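You operate a simulated robot arm through the tools that you are given. There is no shell and no other tool.

Carry out the task below with a simulated robot arm. There is one attempt and no reset: what you move stays moved.

JOB
Turn the tube to its mark, then fill it with 50 ml.
Fine: the tube in the cup by the yellow post; switch on; turn the yellow mark knob till the lamp on the yellow post lights; one step takes the tube under the nozzle; leave the switch and knobs as you set them.

Only the result counts: the job must be done as asked and must still hold three seconds after the hand-in. Knocking over, shifting, dropping, spilling or breaking anything else fails it.

ROBOT AND FRAMES
A 6-joint arm with a two-finger parallel gripper, fixed in place. Base frame: the origin is at the foot of the arm, x ahead of it, y to its left, z up. Readings come in cm, degrees, newtons and seconds.
With the tool pointing down near the work surface it reaches from about 10 to 56 cm from the base axis. Its first joint turns from -115.0 to 115.0 degrees. Payload 3.43 kg.
The TCP is the grasp point between the finger pads, 3.4 cm short of the fingertips. In the tool frame z runs along the fingers and y along their closing line. The gripper opens to 12.8 cm. The fingers are 2.4 cm wide and 1.2 cm thick; the gripper's body (4.8 by 13 cm) begins 9.6 cm behind the TCP.
Orientation is that of the tool frame in the base frame, as a unit quaternion [w, x, y, z]. With the fingers straight down and closing along the base's y, the tool's x points along the base's -x, its y along +y and its z along -z.

CONTROLS
- The arm moves only by the tool jog_arm. Its argument "commands" is a list of rows, each a list of 2 entries, a list of its own where there are three numbers: the shift along the base's x, y, z in units of 500 mm (1.0 is 500 mm), then the turn, a rotation vector about the base's x, y, z in units of 120 degrees (1.0 is 120 degrees). In form: [[[tx, ty, tz], [rx, ry, rz]], ...]. A call has 1 to 20 rows; each row is the pose to reach, as a shift and turn from the pose commanded when the call began. "fingers" is the closure, from 0 (fully open) to 1 (shut), set as the call begins (left out, the last holds). A call with a number of a shift or a turn outside -1 to 1 is refused whole. A row lasts 0.2 s, in which the tool goes at most 5 cm and 8.6 degrees; a call with a longer step from one row to the next is refused whole, and so is a gripper value outside its range. A pose out of reach is approached as far as the arm can. The call stops where the force on the tool passes 40 N (or 10 N more than at its start, if that is more) or the arm is blocked; 0.2 s more then pass. The fingers move at their own pace (about 15.3 cm/s each) and stop on an object; they squeeze with about 29 N. The grip force told is the motor's: it shows also when the fingers shut on nothing. Time passes only in rows, and 0.2 s behind the last, so rows that repeat a pose let the fingers close. The reply holds the time, the measured pose of the TCP, the force on the tool along the base axes, the opening and the grip force, in the units named above and with some noise, with the torque about the TCP (base axes, N m) and any sound that the robot's microphone picked up, and new pictures: "show" is both (left out), scene, wrist or none.
- Cameras (640 x 400 px; columns grow to the right, rows downward): "scene" is fixed at [21.97, 50, 180.5]; the picture's right is [-0.95, -0.32, 0.00], its down [-0.21, 0.62, -0.76] and it looks along [0.24, -0.72, -0.65] (base axes); focal length 331 px, centre (320, 200). "wrist" rides on the gripper at [7.6, -1.1, -16] in the tool frame; the picture's right is [0.15, 0.99, 0.00], its down [-0.88, 0.13, -0.46] and it looks along [-0.45, 0.07, 0.89] (tool axes); focal length 234 px, centre (320, 200). There is no depth. A picture from a camera that has moved, and an enlarged one, comes with that camera's place and axes in the base frame and with its lens.
- raise_lower(by): slides the trunk up (or, below 0, down) by that many cm; the arm rides with it, the base frame stays. It gives what a move gives, with no picture.
- inspect(camera, box): a new picture of the part [left, top, right, bottom] of that camera's present view, enlarged. It takes no simulated time.
- close_job(): hands the job in; it is judged then, once.

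Nothing tells you positions but the pictures and the camera data. Unless the task says otherwise, let go and move clear before handing in.

The tools are called after "Call:" as name(argument=value, ...) on one line, values as JSON. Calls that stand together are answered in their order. jog_arm: Moves the arm, as the interface text tells. Its arguments: {"type":"object","properties":{"commands":{"type":"array","items":{"type":"array"}},"fingers":{"type":"number"},"show":{"type":"string","enum":["both","scene","wrist","none"]}},"required":["commands"]} The other tools are called the same way: raise_lower (by) slides the trunk up or down; inspect (camera, box) takes an enlarged picture of a part of a camera's view; close_job () hands the job in.

At the start:

```text
clock: 0.0
eef_pos: [23.38, -31.1, 139.02]
tool_rot: [0.001, 0.0, 1.0, 0.0]
wrist_force: [-0.2, -0.5, -0.4]
torque: [-0.01, 0.04, 0.0]
opening: 12.79
grasp_force: 0.0
trunk travel left (down, up): [-92.5, 6.5]
```

scene: 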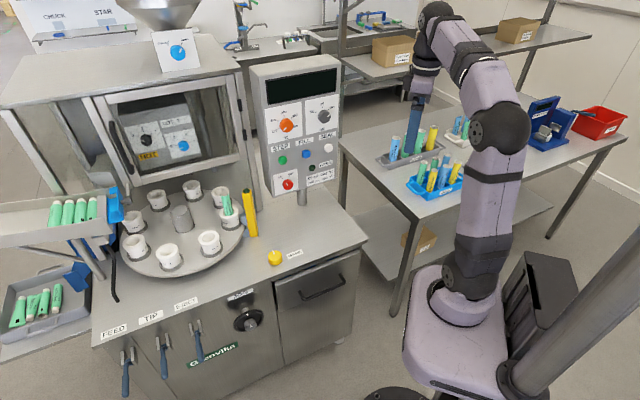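
wrist: 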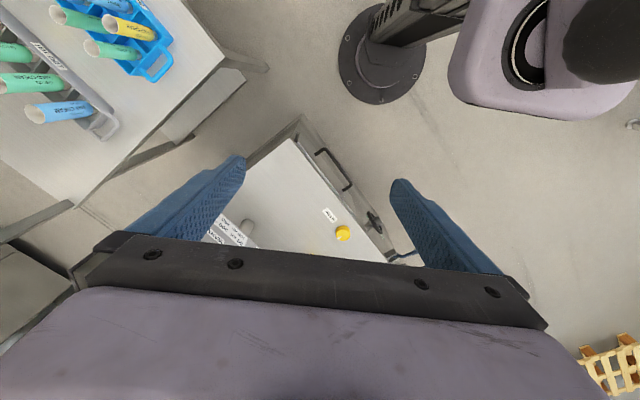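

I see a filling machine with a turntable of cups, a yellow post, a control panel on a column, and a yellow knob on the counter. I'll look closer before I move.

Call:
inspect(camera="scene", box=[240, 50, 350, 210])

Call:
inspect(camera="scene", box=[100, 170, 320, 300])

Call:
inspect(camera="scene", box=[90, 80, 250, 190])

Call:
inspect(camera="scene", box=[90, 260, 360, 400])

Call:
inspect(camera="scene", box=[120, 0, 240, 90])

```text
2.50 times, centred on (295, 130) of scene
camera zoom: at [21.97, 50.0, 180.5], right [-0.95, -0.32, 0.0], down [-0.21, 0.62, -0.76], along [0.24, -0.72, -0.65], focal length 826 px, centre (382, 375)
```

zoom: 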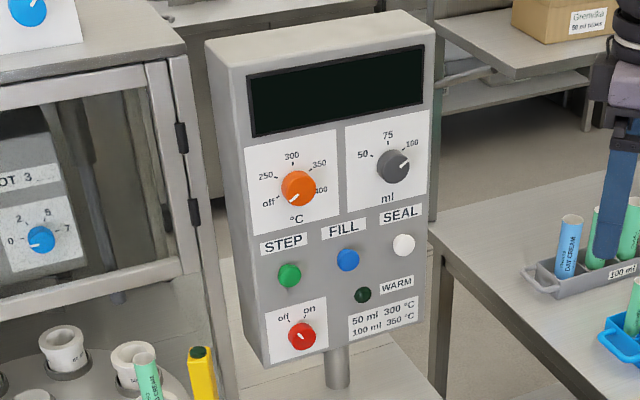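

```text
2.91 times, centred on (210, 235) of scene
camera zoom: at [21.97, 50.0, 180.5], right [-0.95, -0.32, 0.0], down [-0.21, 0.62, -0.76], along [0.24, -0.72, -0.65], focal length 962 px, centre (640, 98)
```

zoom: 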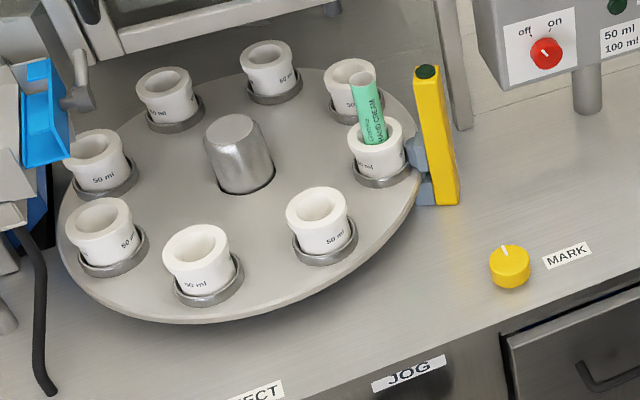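

```text
3.64 times, centred on (170, 135) of scene
camera zoom: at [21.97, 50.0, 180.5], right [-0.95, -0.32, 0.0], down [-0.21, 0.62, -0.76], along [0.24, -0.72, -0.65], focal length 1202 px, centre (866, 436)
```

zoom: 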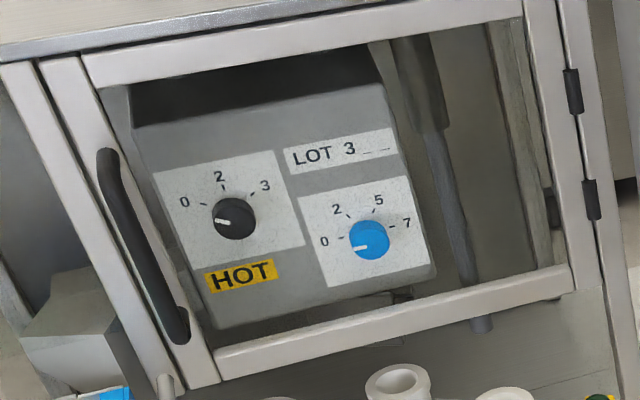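

```text
2.37 times, centred on (225, 330) of scene
camera zoom: at [21.97, 50.0, 180.5], right [-0.95, -0.32, 0.0], down [-0.21, 0.62, -0.76], along [0.24, -0.72, -0.65], focal length 784 px, centre (545, -108)
```

zoom: 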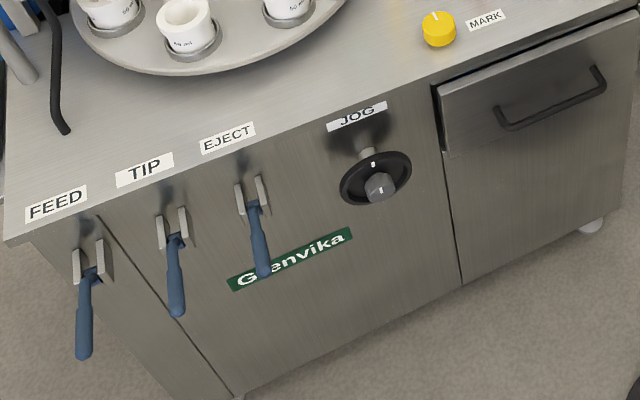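

```text
4.44 times, centred on (180, 45) of scene
camera zoom: at [21.97, 50.0, 180.5], right [-0.95, -0.32, 0.0], down [-0.21, 0.62, -0.76], along [0.24, -0.72, -0.65], focal length 1469 px, centre (942, 889)
```

zoom: 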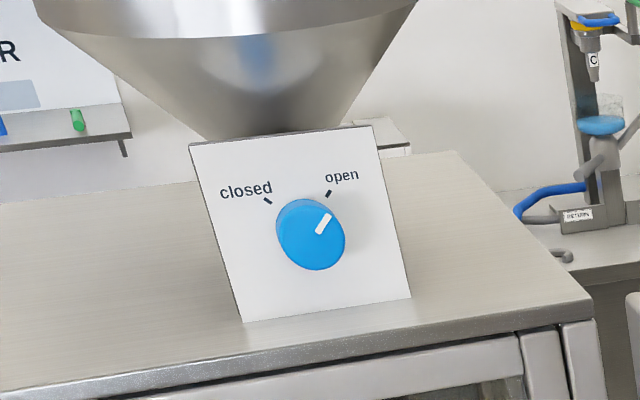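

The machine stands at about 45° ahead and to the right of the arm. I put the yellow knob near (61, -18, 88), and the panel is further back. I'll turn the tool toward the panel to get a second view for triangulation.

Call:
jog_arm(commands=[[[0, 0, 0], [0, 0, -0.0625]], [[0, 0, 0], [0, 0, -0.125]], [[0, 0, 0], [0, 0, -0.1875]], [[0, 0, 0], [0, 0, -0.25]], [[0, 0, 0], [0, 0, -0.3125]], [[0, 0, 0], [0, 0, -0.375]]], show="wrist")

```text
clock: 1.4
eef_pos: [23.44, -31.13, 139.04]
tool_rot: [0.0, 0.383, 0.924, -0.001]
wrist_force: [0.0, 0.5, -0.8]
torque: [-0.02, -0.04, 0.0]
opening: 12.82
grasp_force: 0.0
trunk travel left (down, up): [-92.5, 6.5]
camera wrist: at [17.17, -26.5, 155.08], right [0.6, 0.8, 0.0], down [0.71, -0.53, 0.46], along [0.37, -0.27, -0.89], focal length 234 px, centre (320, 200)
```

wrist: 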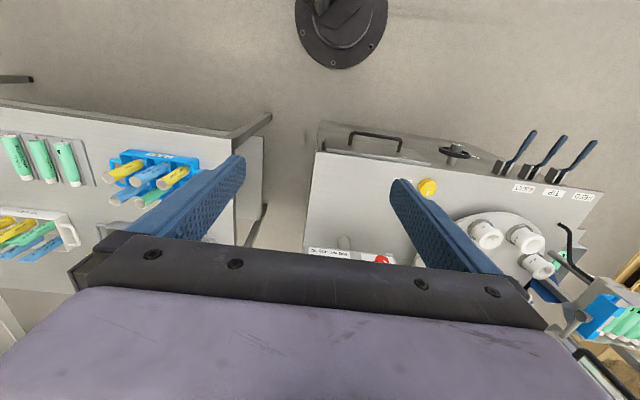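

The yellow knob, turntable and levers are visible from above. Next I'll pitch the tool forward to see the panel face.

Call:
jog_arm(commands=[[[0, 0, 0], [-0.0442, -0.0442, 0]], [[0, 0, 0], [-0.0884, -0.0884, 0]], [[0, 0, 0], [-0.1326, -0.1326, 0]], [[0, 0, 0], [-0.1768, -0.1768, 0]], [[0, 0, 0], [-0.221, -0.221, 0]], [[0, 0, 0], [-0.265, -0.265, 0]]])

```text
clock: 2.8
eef_pos: [24.45, -36.2, 139.73]
tool_rot: [0.354, 0.353, 0.854, -0.146]
wrist_force: [-0.8, -0.9, -0.3]
torque: [-0.03, 0.02, 0.0]
opening: 12.82
grasp_force: 0.2
out of reach, approached as far as the arm can: row 5, 6
trunk travel left (down, up): [-92.5, 6.5]
camera wrist: at [11.81, -25.28, 145.67], right [0.63, 0.77, -0.1], down [0.3, -0.12, 0.94], along [0.72, -0.62, -0.31], focal length 234 px, centre (320, 200)
```

scene: 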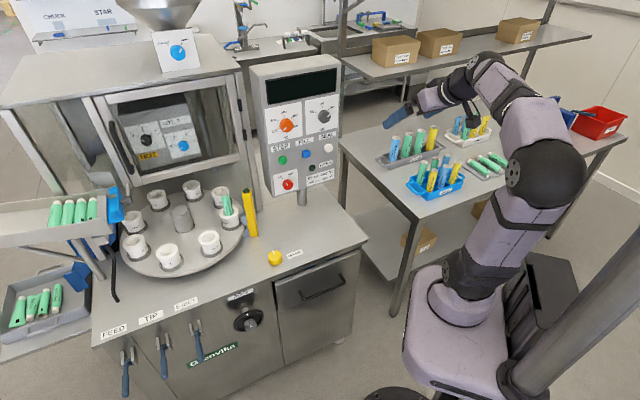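
wrist: 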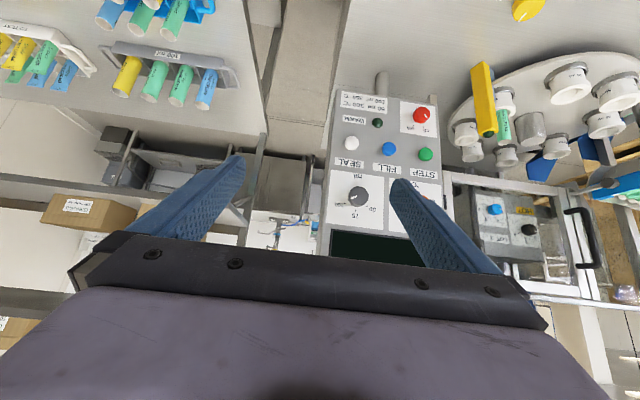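

The panel triangulates cleanly. Its knob fronts lie in a vertical plane about 74 cm out along the -45° direction, with red near z 104, the buttons near z 115 and the grey knob near z 128. I'll zoom in to find the panel surface and the pointer directions.

Call:
inspect(camera="wrist", box=[310, 60, 470, 260])

Call:
inspect(camera="wrist", box=[440, 0, 640, 170])

Call:
inspect(camera="scene", box=[256, 90, 346, 200])

```text
2.00 times, centred on (390, 160) of wrist
camera zoom: at [11.81, -25.28, 145.67], right [0.63, 0.77, -0.1], down [0.3, -0.12, 0.94], along [0.72, -0.62, -0.31], focal length 468 px, centre (180, 280)
```

zoom: 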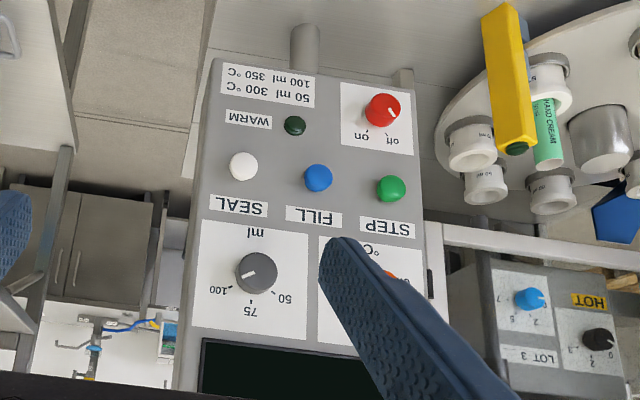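

```text
2.35 times, centred on (540, 85) of wrist
camera zoom: at [11.81, -25.28, 145.67], right [0.63, 0.77, -0.1], down [0.3, -0.12, 0.94], along [0.72, -0.62, -0.31], focal length 551 px, centre (-198, 471)
```

zoom: 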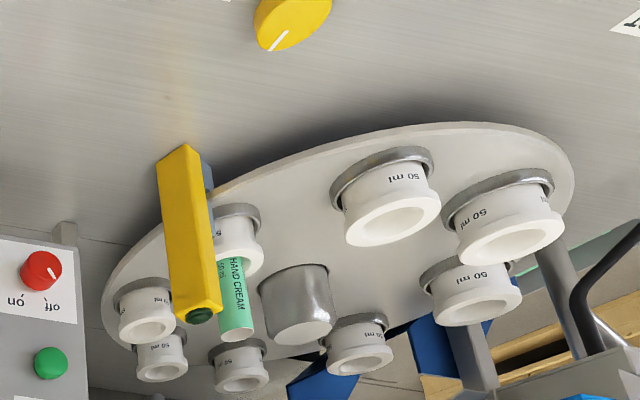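

```text
3.64 times, centred on (301, 145) of scene
camera zoom: at [21.97, 50.0, 180.5], right [-0.95, -0.32, 0.0], down [-0.21, 0.62, -0.76], along [0.24, -0.72, -0.65], focal length 1202 px, centre (389, 400)
```

zoom: 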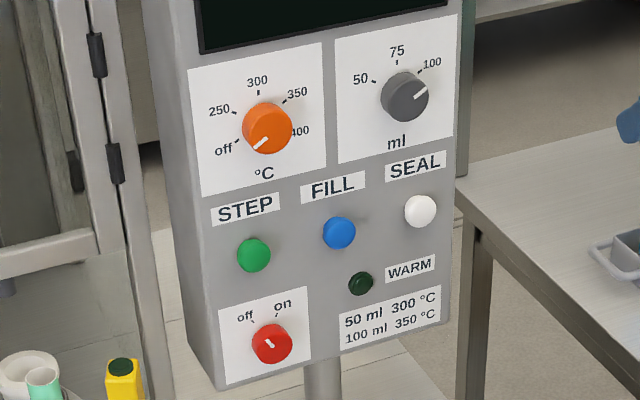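

The red switch points at off. The grey ml knob points at 100 and needs to go about 120° counter-clockwise to 50. The panel surface is about 76 cm out. I'll bring the tool horizontal, to a stand-off in front of the red switch.

Call:
jog_arm(commands=[[[0.06, 0.005, -0.038], [-0.0265, -0.0265, 0]], [[0.12, 0.01, -0.076], [-0.053, -0.053, 0]], [[0.18, 0.015, -0.114], [-0.0795, -0.0795, 0]], [[0.24, 0.02, -0.152], [-0.106, -0.106, 0]], [[0.3, 0.025, -0.19], [-0.1325, -0.1325, 0]], [[0.36, 0.03, -0.228], [-0.159, -0.159, 0]], [[0.42, 0.035, -0.266], [-0.1855, -0.1855, 0]], [[0.48, 0.04, -0.304], [-0.212, -0.212, 0]], [[0.54, 0.045, -0.342], [-0.2385, -0.2385, 0]], [[0.6, 0.05, -0.38], [-0.265, -0.265, 0]]])

```text
clock: 5.0
eef_pos: [45.26, -43.12, 122.63]
tool_rot: [0.66, 0.244, 0.672, -0.233]
wrist_force: [0.2, 0.9, -0.3]
torque: [0.0, -0.04, 0.02]
opening: 12.8
grasp_force: 0.1
out of reach, approached as far as the arm can: row 1, 2, 4, 5, 6, 7, 8, 9, 10
trunk travel left (down, up): [-92.5, 6.5]
camera wrist: at [32.11, -33.6, 115.43], right [0.63, 0.77, -0.14], down [-0.26, 0.37, 0.89], along [0.74, -0.52, 0.43], focal length 234 px, centre (320, 200)
```

scene: 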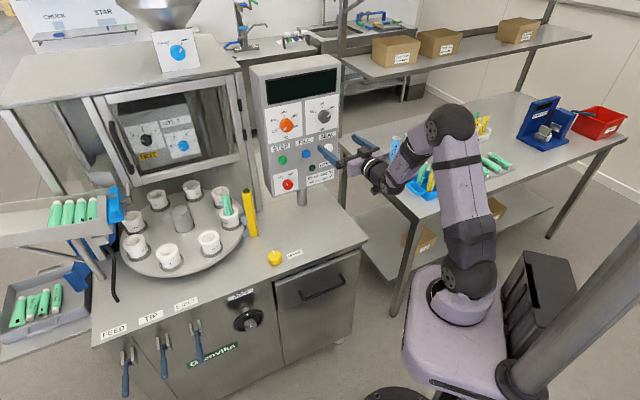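
wrist: 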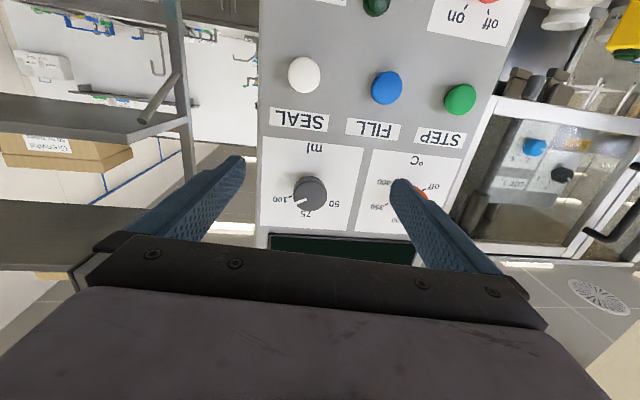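

The arm only followed part of the way. I'll repeat the current command to see whether it settles and what the reference pose is.

Call:
jog_arm(commands=[[[0, 0, 0], [0, 0, 0]], [[0, 0, 0], [0, 0, 0]], [[0, 0, 0], [0, 0, 0]]], show="none")

```text
clock: 5.8
eef_pos: [45.08, -43.1, 122.61]
tool_rot: [0.66, 0.244, 0.672, -0.232]
wrist_force: [-0.1, 0.4, -0.2]
torque: [0.02, -0.02, 0.0]
opening: 12.8
grasp_force: 0.0
trunk travel left (down, up): [-92.5, 6.5]
```

The reference follows the pose actually reached. The tool is now horizontal right in front of the grey ml knob, so I'll do that one first: square up to the panel at the knob's height.

Call:
jog_arm(commands=[[[0.003, 0.006, 0.036], [0, 0, -0.016]], [[0.006, 0.013, 0.072], [0, 0, -0.032]], [[0.01, 0.02, 0.108], [0, 0, -0.0475]], [[0.01, 0.02, 0.108], [0, 0, -0.0475]]])

```text
clock: 6.8
eef_pos: [42.28, -44.42, 126.26]
tool_rot: [0.651, 0.266, 0.664, -0.253]
wrist_force: [-0.2, 0.2, -0.2]
torque: [0.01, 0.03, 0.01]
opening: 12.79
grasp_force: 0.0
out of reach, approached as far as the arm can: row 1, 2, 3, 4
trunk travel left (down, up): [-92.5, 6.5]
camera wrist: at [29.62, -34.05, 119.08], right [0.67, 0.73, -0.14], down [-0.24, 0.38, 0.89], along [0.7, -0.57, 0.43], focal length 234 px, centre (320, 200)
```

scene: 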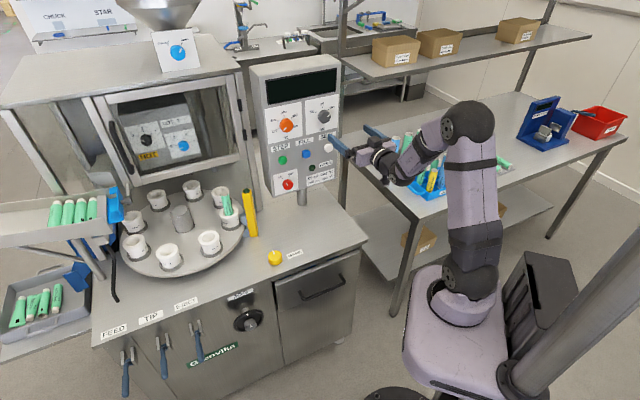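
wrist: 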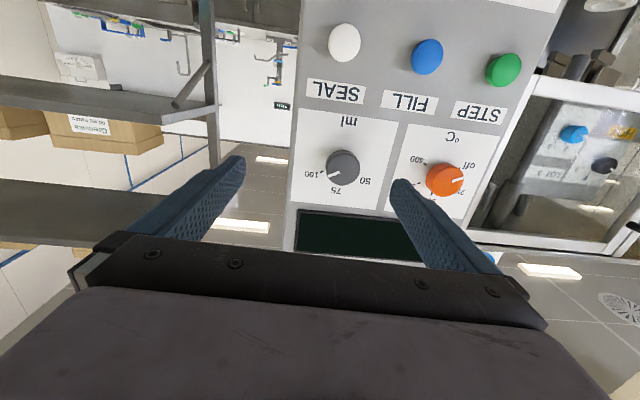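

The arm reports out of reach here, which looks like a joint limit on the upward wrist bend rather than distance. I'll test a small pure forward move.

Call:
jog_arm(commands=[[[0.028, -0.028, 0], [0, 0, 0]], [[0.056, -0.056, 0], [0, 0, 0]], [[0.056, -0.056, 0], [0, 0, 0]]], show="none")

Call:
jog_arm(commands=[[[0.02, 0.02, 0], [0, 0, 0]], [[0.04, 0.04, 0], [0, 0, 0]], [[0.04, 0.04, 0], [0, 0, 0]]], show="none")

```text
clock: 7.6
eef_pos: [43.62, -48.16, 126.29]
tool_rot: [0.648, 0.273, 0.662, -0.259]
wrist_force: [-0.8, 0.7, 0.4]
torque: [0.0, 0.0, 0.04]
opening: 12.8
grasp_force: 0.0
out of reach, approached as far as the arm can: row 1, 2, 3
trunk travel left (down, up): [-92.5, 6.5]
```

```text
clock: 8.4
eef_pos: [43.59, -48.13, 126.28]
tool_rot: [0.649, 0.273, 0.661, -0.26]
wrist_force: [0.5, 0.2, -0.4]
torque: [-0.01, -0.02, 0.0]
opening: 12.8
grasp_force: 0.1
out of reach, approached as far as the arm can: row 1, 2, 3
trunk travel left (down, up): [-92.5, 6.5]
```

The block is sideways only: the wrist seems to have rolled over on one side while passing through alignment with the forearm. I'll pitch back down, move left, and come up again with the tool yawed the other way relative to the arm.

Call:
jog_arm(commands=[[[-0.0283, 0.0283, 0], [0.04125, 0.04125, 0]], [[-0.0566, 0.0566, 0], [0.0825, 0.0825, 0]], [[-0.0849, 0.0849, 0], [0.12375, 0.12375, 0]], [[-0.1132, 0.1132, 0], [0.165, 0.165, 0]], [[-0.1415, 0.1415, 0], [0.20625, 0.20625, 0]], [[-0.1698, 0.1698, 0], [0.2475, 0.2475, 0]], [[-0.1981, 0.1981, 0], [0.28875, 0.28875, 0]], [[-0.2264, 0.2264, 0], [0.33, 0.33, 0]], [[-0.2547, 0.2547, 0], [0.37125, 0.37125, 0]], [[-0.283, 0.283, 0], [0.4125, 0.4125, 0]]], show="scene")

```text
clock: 10.6
eef_pos: [29.26, -34.06, 126.24]
tool_rot: [0.149, 0.383, 0.909, -0.062]
wrist_force: [-0.6, -0.5, -0.2]
torque: [0.0, 0.06, -0.04]
opening: 12.8
grasp_force: 0.0
out of reach, approached as far as the arm can: row 5, 6
trunk travel left (down, up): [-92.5, 6.5]
```

scene: 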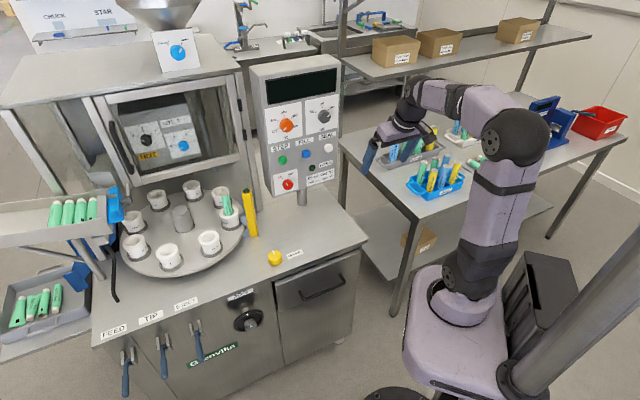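

Now I'll raise the hand first so the forearm slopes upward. Then I'll pitch the tool to horizontal, which avoids the awkward alignment, and use the trunk for height afterwards.

Call:
jog_arm(commands=[[[0.016, 0.016, 0.09], [0, 0, 0]], [[0.032, 0.032, 0.18], [0, 0, 0]], [[0.048, 0.048, 0.27], [0, 0, 0]], [[0.064, 0.064, 0.36], [0, 0, 0]], [[0.08, 0.08, 0.45], [0, 0, 0]], [[0.096, 0.096, 0.54], [0, 0, 0]], [[0.113, 0.113, 0.63], [0, 0, 0]]], show="scene")

```text
clock: 12.2
eef_pos: [33.13, -26.87, 152.27]
tool_rot: [0.153, 0.382, 0.909, -0.063]
wrist_force: [0.1, -0.4, 0.7]
torque: [0.0, -0.02, -0.02]
opening: 12.81
grasp_force: 0.1
out of reach, approached as far as the arm can: row 6, 7
trunk travel left (down, up): [-92.5, 6.5]
```

scene: 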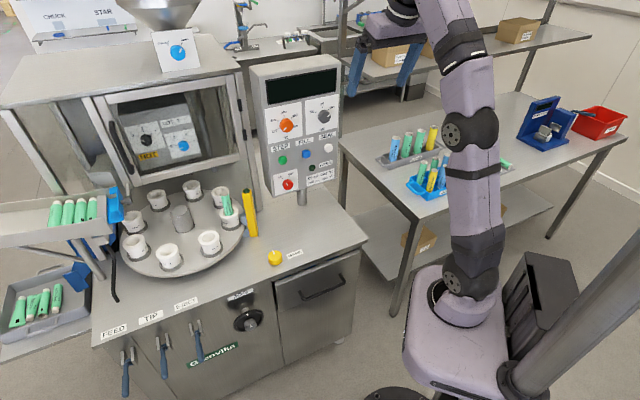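

The arm is nearly stretched upward now. I'll pitch the tool to horizontal while moving forward and up.

Call:
jog_arm(commands=[[[0.0277, -0.0277, 0.01], [-0.0418, -0.0418, 0]], [[0.0554, -0.0554, 0.03], [-0.0836, -0.0836, 0]], [[0.0831, -0.0831, 0.055], [-0.1254, -0.1254, 0]], [[0.1108, -0.1108, 0.085], [-0.1672, -0.1672, 0]], [[0.1385, -0.1385, 0.115], [-0.209, -0.209, 0]], [[0.1662, -0.1662, 0.145], [-0.2508, -0.2508, 0]], [[0.1939, -0.1939, 0.175], [-0.2926, -0.2926, 0]], [[0.2216, -0.2216, 0.205], [-0.3344, -0.3344, 0]], [[0.2493, -0.2493, 0.235], [-0.3762, -0.3762, 0]], [[0.277, -0.277, 0.26], [-0.418, -0.418, 0]]])

```text
clock: 14.4
eef_pos: [47.14, -40.84, 164.97]
tool_rot: [0.653, 0.275, 0.654, -0.267]
wrist_force: [0.1, -0.9, 0.8]
torque: [0.01, -0.02, 0.03]
opening: 12.81
grasp_force: 0.0
trunk travel left (down, up): [-92.5, 6.5]
camera wrist: at [35.03, -30.25, 157.51], right [0.7, 0.7, -0.14], down [-0.23, 0.41, 0.88], along [0.67, -0.59, 0.45], focal length 234 px, centre (320, 200)
```

scene: 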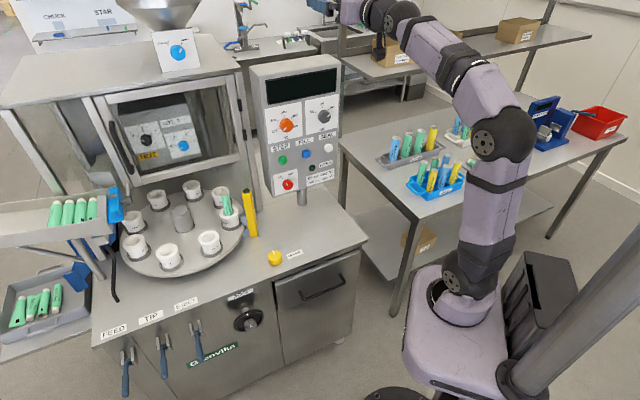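
wrist: 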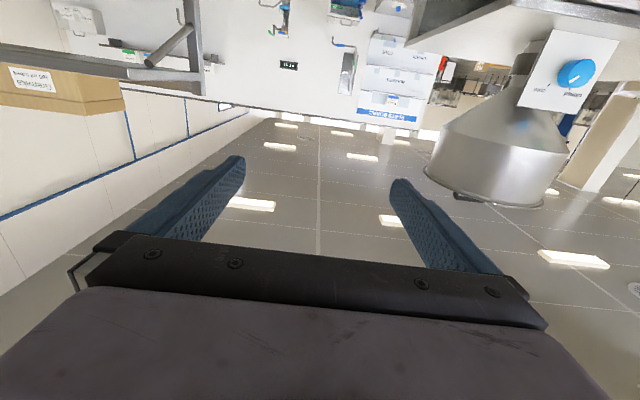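

The tool is now exactly horizontal and facing the panel, at z 165. I'll lower the trunk to bring it level with the grey knob.

Call:
raise_lower(by=-37)

Call:
jog_arm(commands=[[[0, 0, 0], [0, 0, 0]]])

```text
clock: 18.0
eef_pos: [47.05, -40.75, 128.02]
tool_rot: [0.653, 0.274, 0.654, -0.266]
wrist_force: [0.6, 0.1, -0.6]
torque: [0.0, 0.03, 0.0]
opening: 12.81
grasp_force: 0.1
trunk travel left (down, up): [-55.5, 43.5]
```

```text
clock: 18.4
eef_pos: [47.05, -40.83, 128.04]
tool_rot: [0.652, 0.276, 0.653, -0.267]
wrist_force: [0.5, -0.8, -0.3]
torque: [0.0, 0.03, 0.03]
opening: 12.79
grasp_force: 0.1
trunk travel left (down, up): [-55.5, 43.5]
camera wrist: at [34.93, -30.14, 120.58], right [0.7, 0.7, -0.14], down [-0.23, 0.4, 0.88], along [0.67, -0.59, 0.45], focal length 234 px, centre (320, 200)
```

scene: 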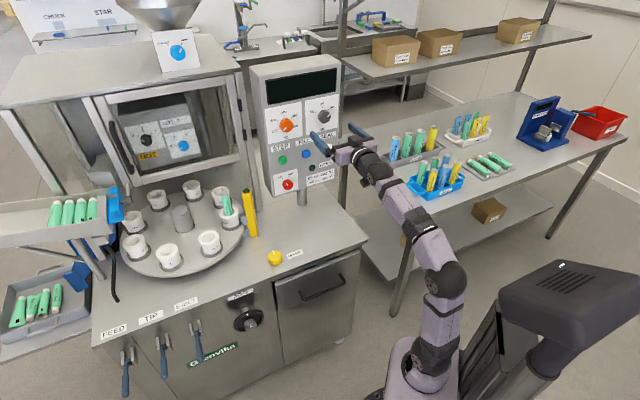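
wrist: 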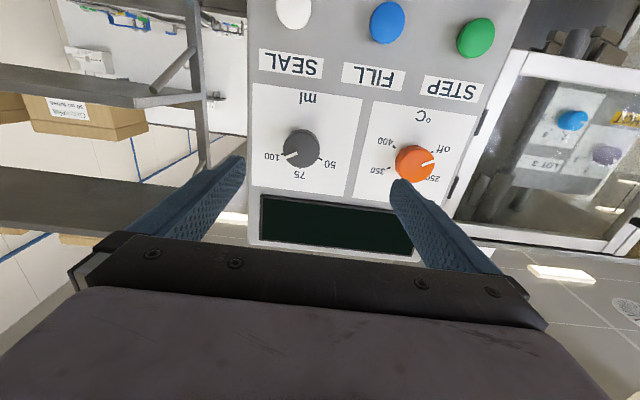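

Call:
inspect(camera="wrist", box=[240, 80, 370, 200])

```text
3.33 times, centred on (305, 140) of wrist
camera zoom: at [34.93, -30.14, 120.58], right [0.7, 0.7, -0.14], down [-0.23, 0.4, 0.88], along [0.67, -0.59, 0.45], focal length 781 px, centre (370, 400)
```

zoom: 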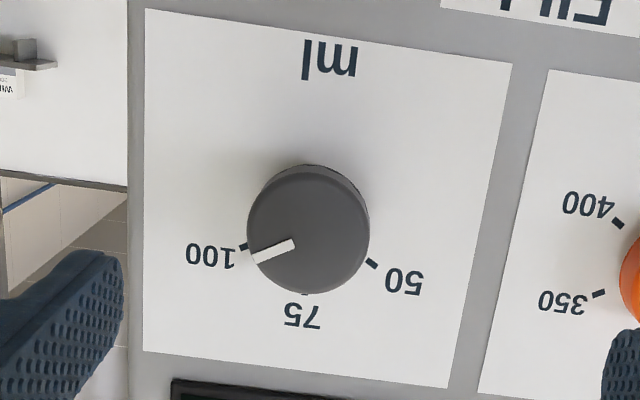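

The grey knob is about 4.4 cm across, centred near lateral 2.1 and z 128.1. I'll pre-roll the hand +60°, part-close the fingers and centre on it.

Call:
jog_arm(commands=[[[-0.008, -0.008, 0], [0.0442, -0.0442, 0]], [[-0.016, -0.016, 0], [0.0884, -0.0884, 0]], [[-0.024, -0.024, 0], [0.1326, -0.1326, 0]], [[-0.0318, -0.0318, 0.002], [0.1768, -0.1768, 0]], [[-0.0318, -0.0318, 0.002], [0.221, -0.221, 0]], [[-0.0318, -0.0318, 0.002], [0.2652, -0.2652, 0]], [[-0.0318, -0.0318, 0.002], [0.3094, -0.3094, 0]], [[-0.0318, -0.0318, 0.002], [0.3536, -0.3536, 0]]], fingers=0.45)

```text
clock: 20.2
eef_pos: [45.53, -42.49, 128.18]
tool_rot: [0.699, 0.564, 0.43, 0.098]
wrist_force: [0.0, 0.0, 0.7]
torque: [0.02, 0.01, 0.03]
opening: 7.04
grasp_force: 0.0
trunk travel left (down, up): [-55.5, 43.5]
camera wrist: at [38.29, -26.76, 123.64], right [0.43, 0.43, 0.79], down [-0.82, -0.18, 0.55], along [0.38, -0.88, 0.27], focal length 234 px, centre (320, 200)
```

scene: 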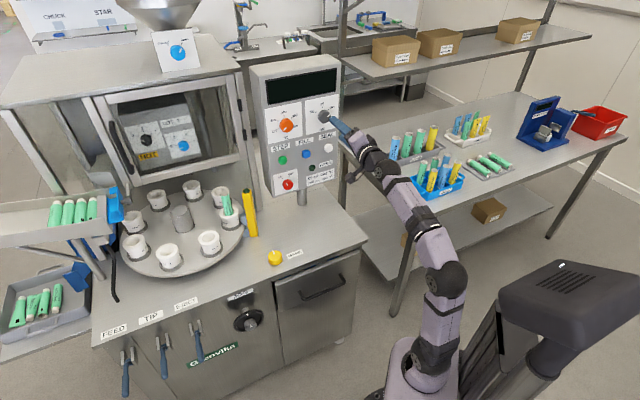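
wrist: 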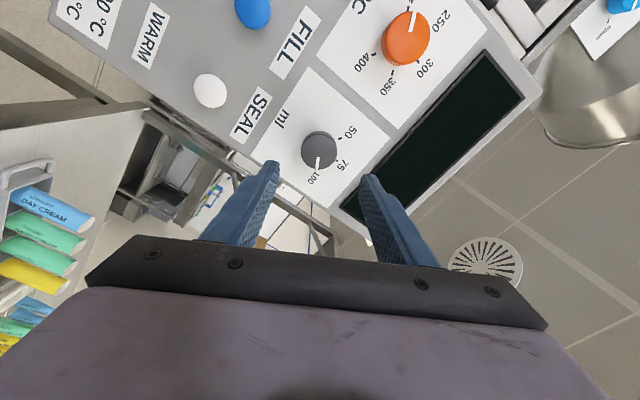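

The knob sits centred between the fingers. I'll advance so the pads straddle it.

Call:
jog_arm(commands=[[[0.03, -0.03, -0.001], [0, 0, 0]], [[0.06, -0.06, -0.002], [0, 0, 0]], [[0.09, -0.09, -0.003], [0, 0, 0]], [[0.11, -0.11, -0.003], [0, 0, 0]], [[0.125, -0.125, -0.003], [0, 0, 0]], [[0.135, -0.135, -0.003], [0, 0, 0]]])

```text
clock: 21.6
eef_pos: [52.2, -49.07, 127.91]
tool_rot: [0.699, 0.564, 0.43, 0.097]
wrist_force: [0.5, 0.7, -0.3]
torque: [0.0, -0.01, -0.01]
opening: 7.05
grasp_force: 0.0
trunk travel left (down, up): [-55.5, 43.5]
camera wrist: at [45.08, -33.57, 123.42], right [0.43, 0.43, 0.79], down [-0.82, -0.18, 0.55], along [0.38, -0.88, 0.28], focal length 234 px, centre (320, 200)
```

scene: 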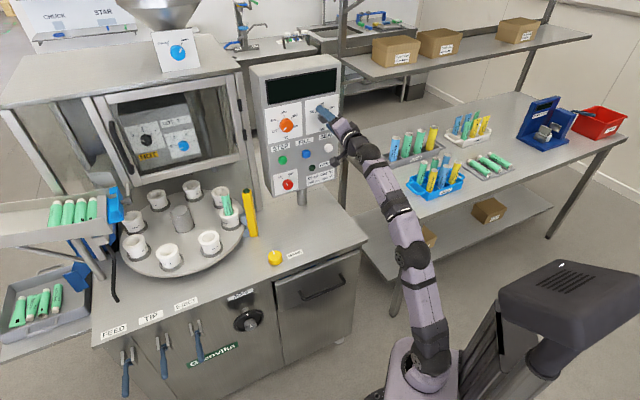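
wrist: 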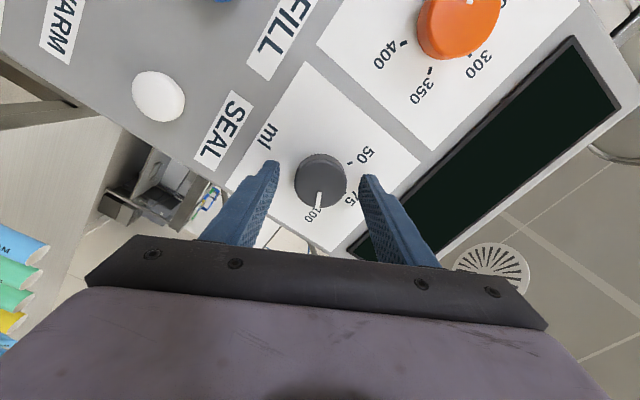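

The knob face is about 2.6 cm ahead of the TCP, so only about 0.8 cm is inside the pads. I'll advance another 0.6 cm and close.

Call:
jog_arm(commands=[[[0.0085, -0.0085, 0], [0, 0, 0]], [[0.0085, -0.0085, 0], [0, 0, 0]]], show="none")

Call:
jog_arm(commands=[[[0, 0, 0], [0, 0, 0]], [[0, 0, 0], [0, 0, 0]], [[0, 0, 0], [0, 0, 0]]], fingers=1.0)

```text
clock: 22.2
eef_pos: [52.68, -49.59, 127.98]
tool_rot: [0.699, 0.564, 0.43, 0.096]
wrist_force: [0.1, -0.4, -0.4]
torque: [0.03, -0.03, 0.01]
opening: 7.05
grasp_force: 0.0
trunk travel left (down, up): [-55.5, 43.5]
```

```text
clock: 23.0
eef_pos: [52.74, -49.47, 128.02]
tool_rot: [0.699, 0.563, 0.43, 0.098]
wrist_force: [2.7, -1.3, 2.6]
torque: [-0.17, -0.04, 0.02]
opening: 4.33
grasp_force: 44.7
trunk travel left (down, up): [-55.5, 43.5]
camera wrist: at [45.48, -33.97, 123.45], right [0.43, 0.43, 0.79], down [-0.82, -0.18, 0.55], along [0.38, -0.88, 0.28], focal length 234 px, centre (320, 200)
```

scene: 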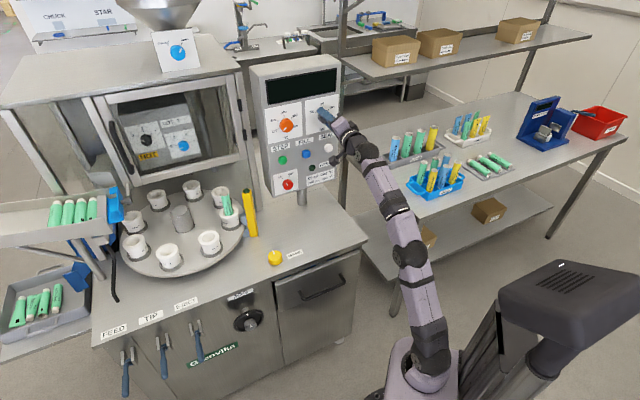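
wrist: 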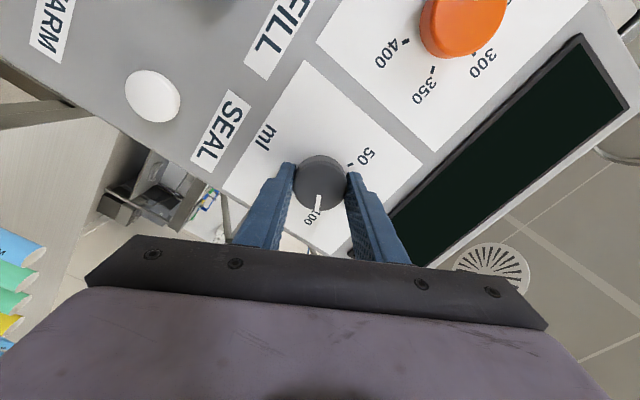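

The knob is gripped. I'll turn it 112° counter-clockwise in small steps.

Call:
jog_arm(commands=[[[0, 0, 0], [-0.0471, 0.0471, 0]], [[0, 0, 0], [-0.0943, 0.0943, 0]], [[0, 0, 0], [-0.1414, 0.1414, 0]], [[0, 0, 0], [-0.1886, 0.1886, 0]], [[0, 0, 0], [-0.2357, 0.2357, 0]], [[0, 0, 0], [-0.2828, 0.2828, 0]], [[0, 0, 0], [-0.33, 0.33, 0]], [[0, 0, 0], [-0.3771, 0.3771, 0]], [[0, 0, 0], [-0.4243, 0.4243, 0]], [[0, 0, 0], [-0.4714, 0.4714, 0]], [[0, 0, 0], [-0.5185, 0.5185, 0]], [[0, 0, 0], [-0.5657, 0.5657, 0]], [[0, 0, 0], [-0.6128, 0.6128, 0]], [[0, 0, 0], [-0.66, 0.66, 0]]])

Call:
inspect(camera="wrist", box=[220, 80, 420, 280])

Call:
inspect(camera="scene", box=[286, 80, 366, 160])

```text
clock: 26.0
eef_pos: [52.88, -49.55, 128.04]
tool_rot: [0.469, -0.038, 0.707, -0.528]
wrist_force: [8.8, -6.2, 11.7]
torque: [-0.05, -0.04, -0.01]
opening: 4.32
grasp_force: 44.9
trunk travel left (down, up): [-55.5, 43.5]
camera wrist: at [36.66, -42.79, 124.28], right [0.35, 0.35, -0.87], down [0.23, 0.87, 0.44], along [0.91, -0.36, 0.23], focal length 234 px, centre (320, 200)
```

scene: 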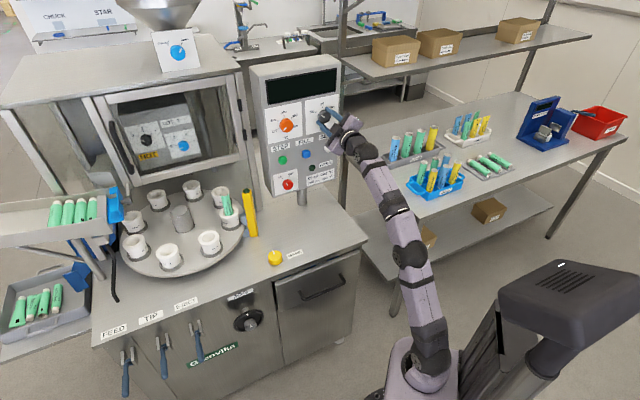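
wrist: 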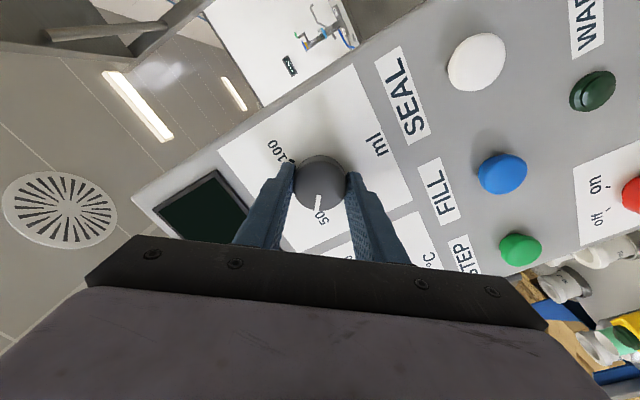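

```text
2.00 times, centred on (320, 180) of wrist
camera zoom: at [36.66, -42.79, 124.28], right [0.35, 0.35, -0.87], down [0.23, 0.87, 0.44], along [0.91, -0.36, 0.23], focal length 468 px, centre (320, 240)
```

zoom: 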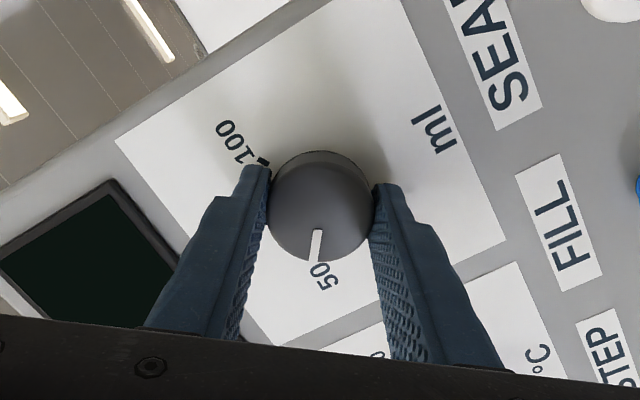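

```text
5.00 times, centred on (326, 120) of scene
camera zoom: at [21.97, 50.0, 180.5], right [-0.95, -0.32, 0.0], down [-0.21, 0.62, -0.76], along [0.24, -0.72, -0.65], focal length 1653 px, centre (290, 600)
```

zoom: 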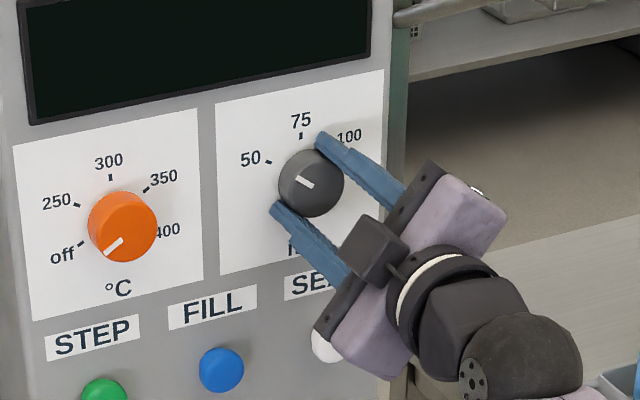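

The pointer is about 9° short of the 50 tick. I'll turn a bit more.

Call:
jog_arm(commands=[[[0, 0, 0], [-0.0265, 0.0265, 0]], [[0, 0, 0], [-0.053, 0.053, 0]], [[0, 0, 0], [-0.053, 0.053, 0]]], show="none")

Call:
inspect(camera="scene", box=[296, 90, 346, 140])

Call:
inspect(camera="wrist", box=[220, 120, 420, 240])

```text
clock: 26.8
eef_pos: [52.66, -49.55, 127.9]
tool_rot: [0.427, -0.094, 0.701, -0.563]
wrist_force: [6.7, -6.4, 11.6]
torque: [0.06, -0.41, -0.17]
opening: 4.3
grasp_force: 44.7
trunk travel left (down, up): [-55.5, 43.5]
```

```text
8.00 times, centred on (321, 115) of scene
camera zoom: at [21.97, 50.0, 180.5], right [-0.95, -0.32, 0.0], down [-0.21, 0.62, -0.76], along [0.24, -0.72, -0.65], focal length 2645 px, centre (312, 880)
```

zoom: 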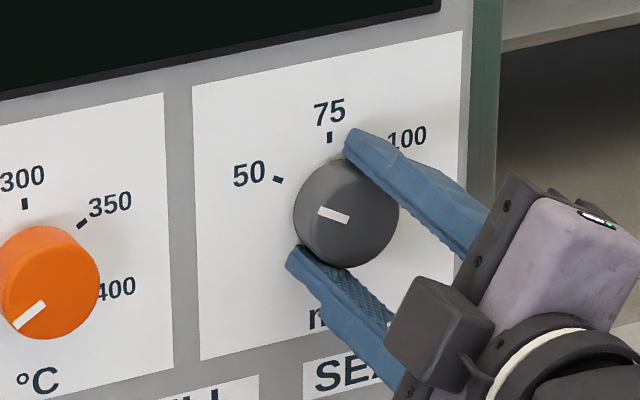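

```text
3.20 times, centred on (320, 180) of wrist
camera zoom: at [36.29, -43.15, 125.3], right [0.26, 0.25, -0.93], down [0.27, 0.91, 0.32], along [0.93, -0.33, 0.16], focal length 749 px, centre (320, 264)
```

zoom: 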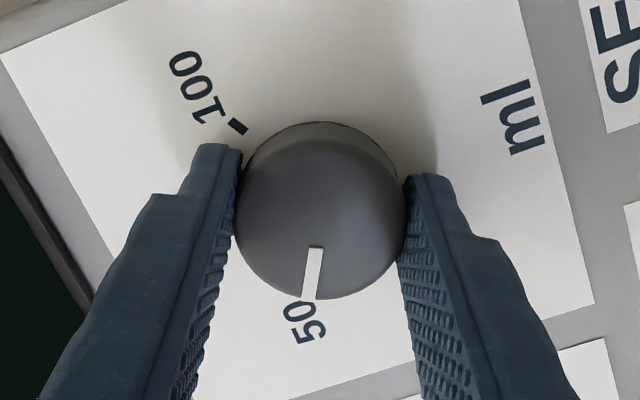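

The pointer now lines up with the 50 tick. I'll release and back off.

Call:
jog_arm(commands=[[[0, 0, 0], [0, 0, 0]], [[0, 0, 0], [0, 0, 0]], [[-0.03, 0.03, 0], [0, 0, 0]], [[-0.07, 0.07, 0], [0, 0, 0]], [[-0.12, 0.12, 0], [0, 0, 0]], [[-0.16, 0.16, 0], [0, 0, 0]]], fingers=0.45)

Call:
inspect(camera="scene", box=[296, 90, 346, 140])

Call:
inspect(camera="wrist", box=[220, 80, 420, 220])

```text
clock: 28.2
eef_pos: [44.53, -41.39, 128.0]
tool_rot: [0.427, -0.092, 0.701, -0.564]
wrist_force: [-0.6, -0.2, -0.4]
torque: [-0.02, -0.01, -0.01]
opening: 7.03
grasp_force: 0.1
trunk travel left (down, up): [-55.5, 43.5]
camera wrist: at [28.18, -35.05, 125.32], right [0.26, 0.25, -0.93], down [0.27, 0.91, 0.32], along [0.93, -0.33, 0.16], focal length 234 px, centre (320, 200)
```

scene: 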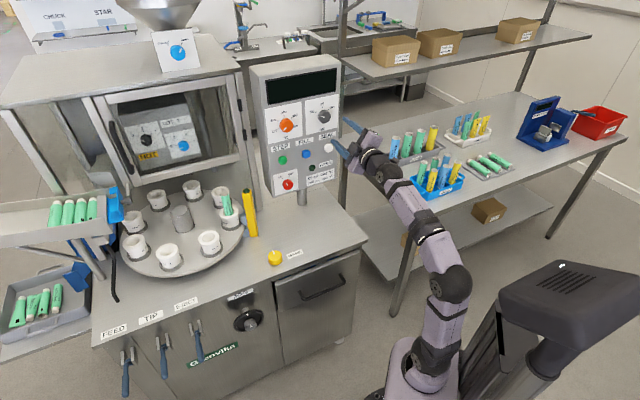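
wrist: 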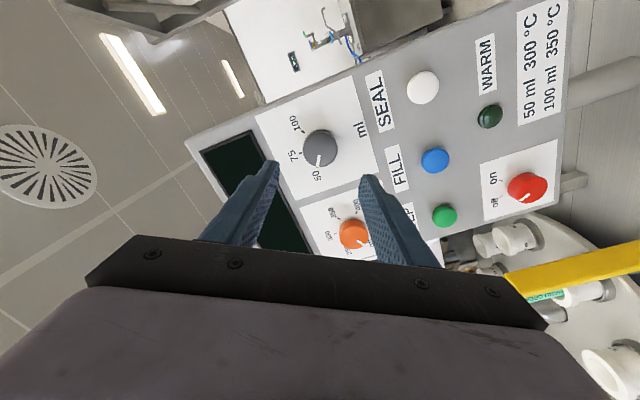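

```text
8.00 times, centred on (321, 115) of scene
camera zoom: at [21.97, 50.0, 180.5], right [-0.95, -0.32, 0.0], down [-0.21, 0.62, -0.76], along [0.24, -0.72, -0.65], focal length 2645 px, centre (312, 880)
```

zoom: 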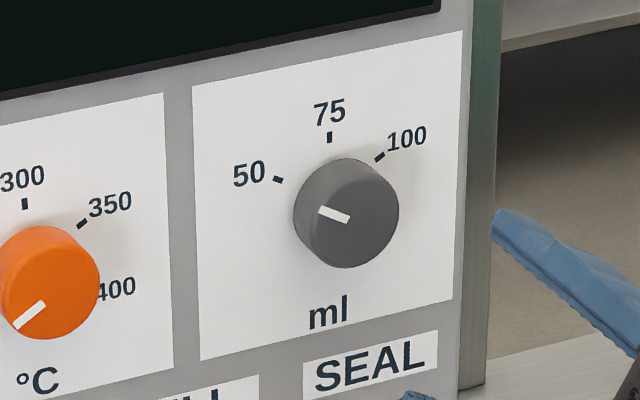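

```text
2.86 times, centred on (320, 150) of wrist
camera zoom: at [28.18, -35.05, 125.32], right [0.26, 0.25, -0.93], down [0.27, 0.91, 0.32], along [0.93, -0.33, 0.16], focal length 669 px, centre (320, 343)
```

zoom: 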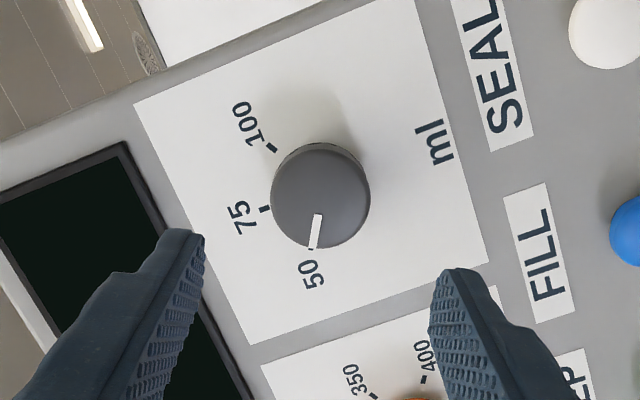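

The ml knob now reads 50. Next is the red switch: I'll move sideways and down with the arm while pre-rolling to about -30°, then lower the trunk.

Call:
jog_arm(commands=[[[0.041, 0.0305, -0.02], [0.0304, -0.0304, 0]], [[0.082, 0.061, -0.04], [0.0609, -0.0609, 0]], [[0.1235, 0.0915, -0.06], [0.0913, -0.0913, 0]], [[0.165, 0.122, -0.08], [0.1217, -0.1217, 0]], [[0.206, 0.1525, -0.1], [0.1522, -0.1522, 0]], [[0.247, 0.183, -0.12], [0.1826, -0.1826, 0]]], show="none")

Call:
raise_lower(by=-18.2)

Call:
jog_arm(commands=[[[0, 0, 0], [0, 0, 0]]])

Call:
inspect(camera="wrist", box=[220, 80, 420, 220])

```text
clock: 29.6
eef_pos: [57.11, -32.51, 122.05]
tool_rot: [0.561, 0.098, 0.702, -0.427]
wrist_force: [-0.5, -0.1, 0.1]
torque: [-0.03, 0.06, -0.04]
opening: 7.03
grasp_force: 0.1
trunk travel left (down, up): [-55.5, 43.5]
```

```text
clock: 31.6
eef_pos: [57.04, -32.39, 103.89]
tool_rot: [0.561, 0.097, 0.702, -0.428]
wrist_force: [0.3, -0.1, -0.3]
torque: [-0.02, 0.01, 0.0]
opening: 7.05
grasp_force: 0.1
trunk travel left (down, up): [-37.3, 61.7]
```

```text
clock: 32.0
eef_pos: [57.02, -32.51, 103.93]
tool_rot: [0.561, 0.098, 0.702, -0.428]
wrist_force: [-0.2, 1.0, 0.3]
torque: [0.01, 0.02, 0.02]
opening: 7.05
grasp_force: 0.1
trunk travel left (down, up): [-37.3, 61.7]
camera wrist: at [42.31, -24.34, 97.93], right [0.56, 0.56, -0.61], down [0.07, 0.71, 0.7], along [0.83, -0.44, 0.36], focal length 234 px, centre (320, 200)
```

scene: 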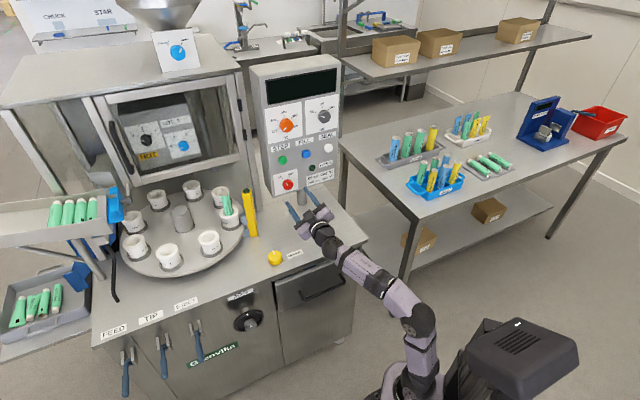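
wrist: 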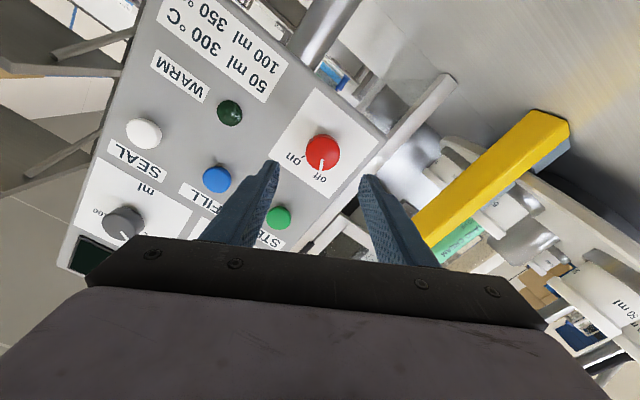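

```text
2.86 times, centred on (320, 150) of wrist
camera zoom: at [42.31, -24.34, 97.93], right [0.56, 0.56, -0.61], down [0.07, 0.71, 0.7], along [0.83, -0.44, 0.36], focal length 669 px, centre (320, 343)
```

zoom: 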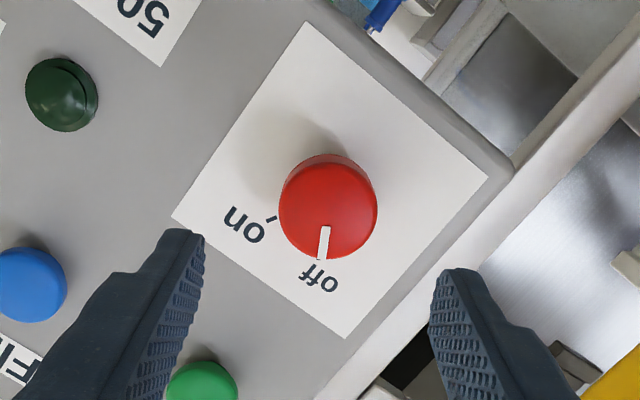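

The red switch is centred. I'll advance onto it and close.

Call:
jog_arm(commands=[[[0.03, -0.03, -0.001], [0, 0, 0]], [[0.06, -0.06, -0.002], [0, 0, 0]], [[0.09, -0.088, -0.003], [0, 0, 0]], [[0.11, -0.107, -0.003], [0, 0, 0]], [[0.122, -0.119, -0.003], [0, 0, 0]], [[0.1275, -0.1245, -0.003], [0, 0, 0]]], show="wrist")

Call:
jog_arm(commands=[[[0, 0, 0], [0, 0, 0]], [[0, 0, 0], [0, 0, 0]], [[0, 0, 0], [0, 0, 0]]], fingers=1.0, show="wrist")

```text
clock: 33.4
eef_pos: [63.39, -38.69, 103.65]
tool_rot: [0.561, 0.098, 0.702, -0.428]
wrist_force: [0.3, 0.5, -0.8]
torque: [-0.04, -0.04, -0.04]
opening: 7.04
grasp_force: 0.1
trunk travel left (down, up): [-37.3, 61.7]
camera wrist: at [48.66, -30.56, 97.77], right [0.56, 0.56, -0.61], down [0.07, 0.71, 0.7], along [0.83, -0.44, 0.36], focal length 234 px, centre (320, 200)
```

wrist: 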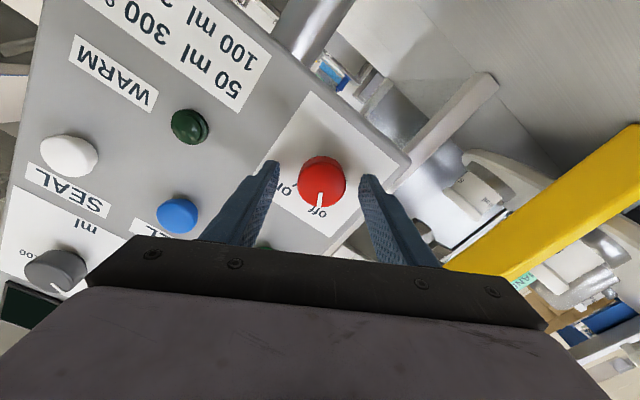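

```text
clock: 34.2
eef_pos: [63.51, -38.64, 103.64]
tool_rot: [0.561, 0.097, 0.702, -0.428]
wrist_force: [2.5, 3.4, -2.3]
torque: [0.03, -0.09, 0.26]
opening: 3.9
grasp_force: 45.2
trunk travel left (down, up): [-37.3, 61.7]
camera wrist: at [48.73, -30.49, 97.73], right [0.56, 0.56, -0.61], down [0.07, 0.71, 0.7], along [0.83, -0.44, 0.36], focal length 234 px, centre (320, 200)
```

wrist: 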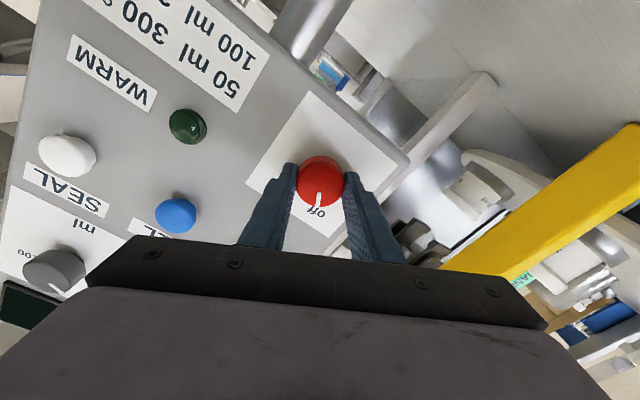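

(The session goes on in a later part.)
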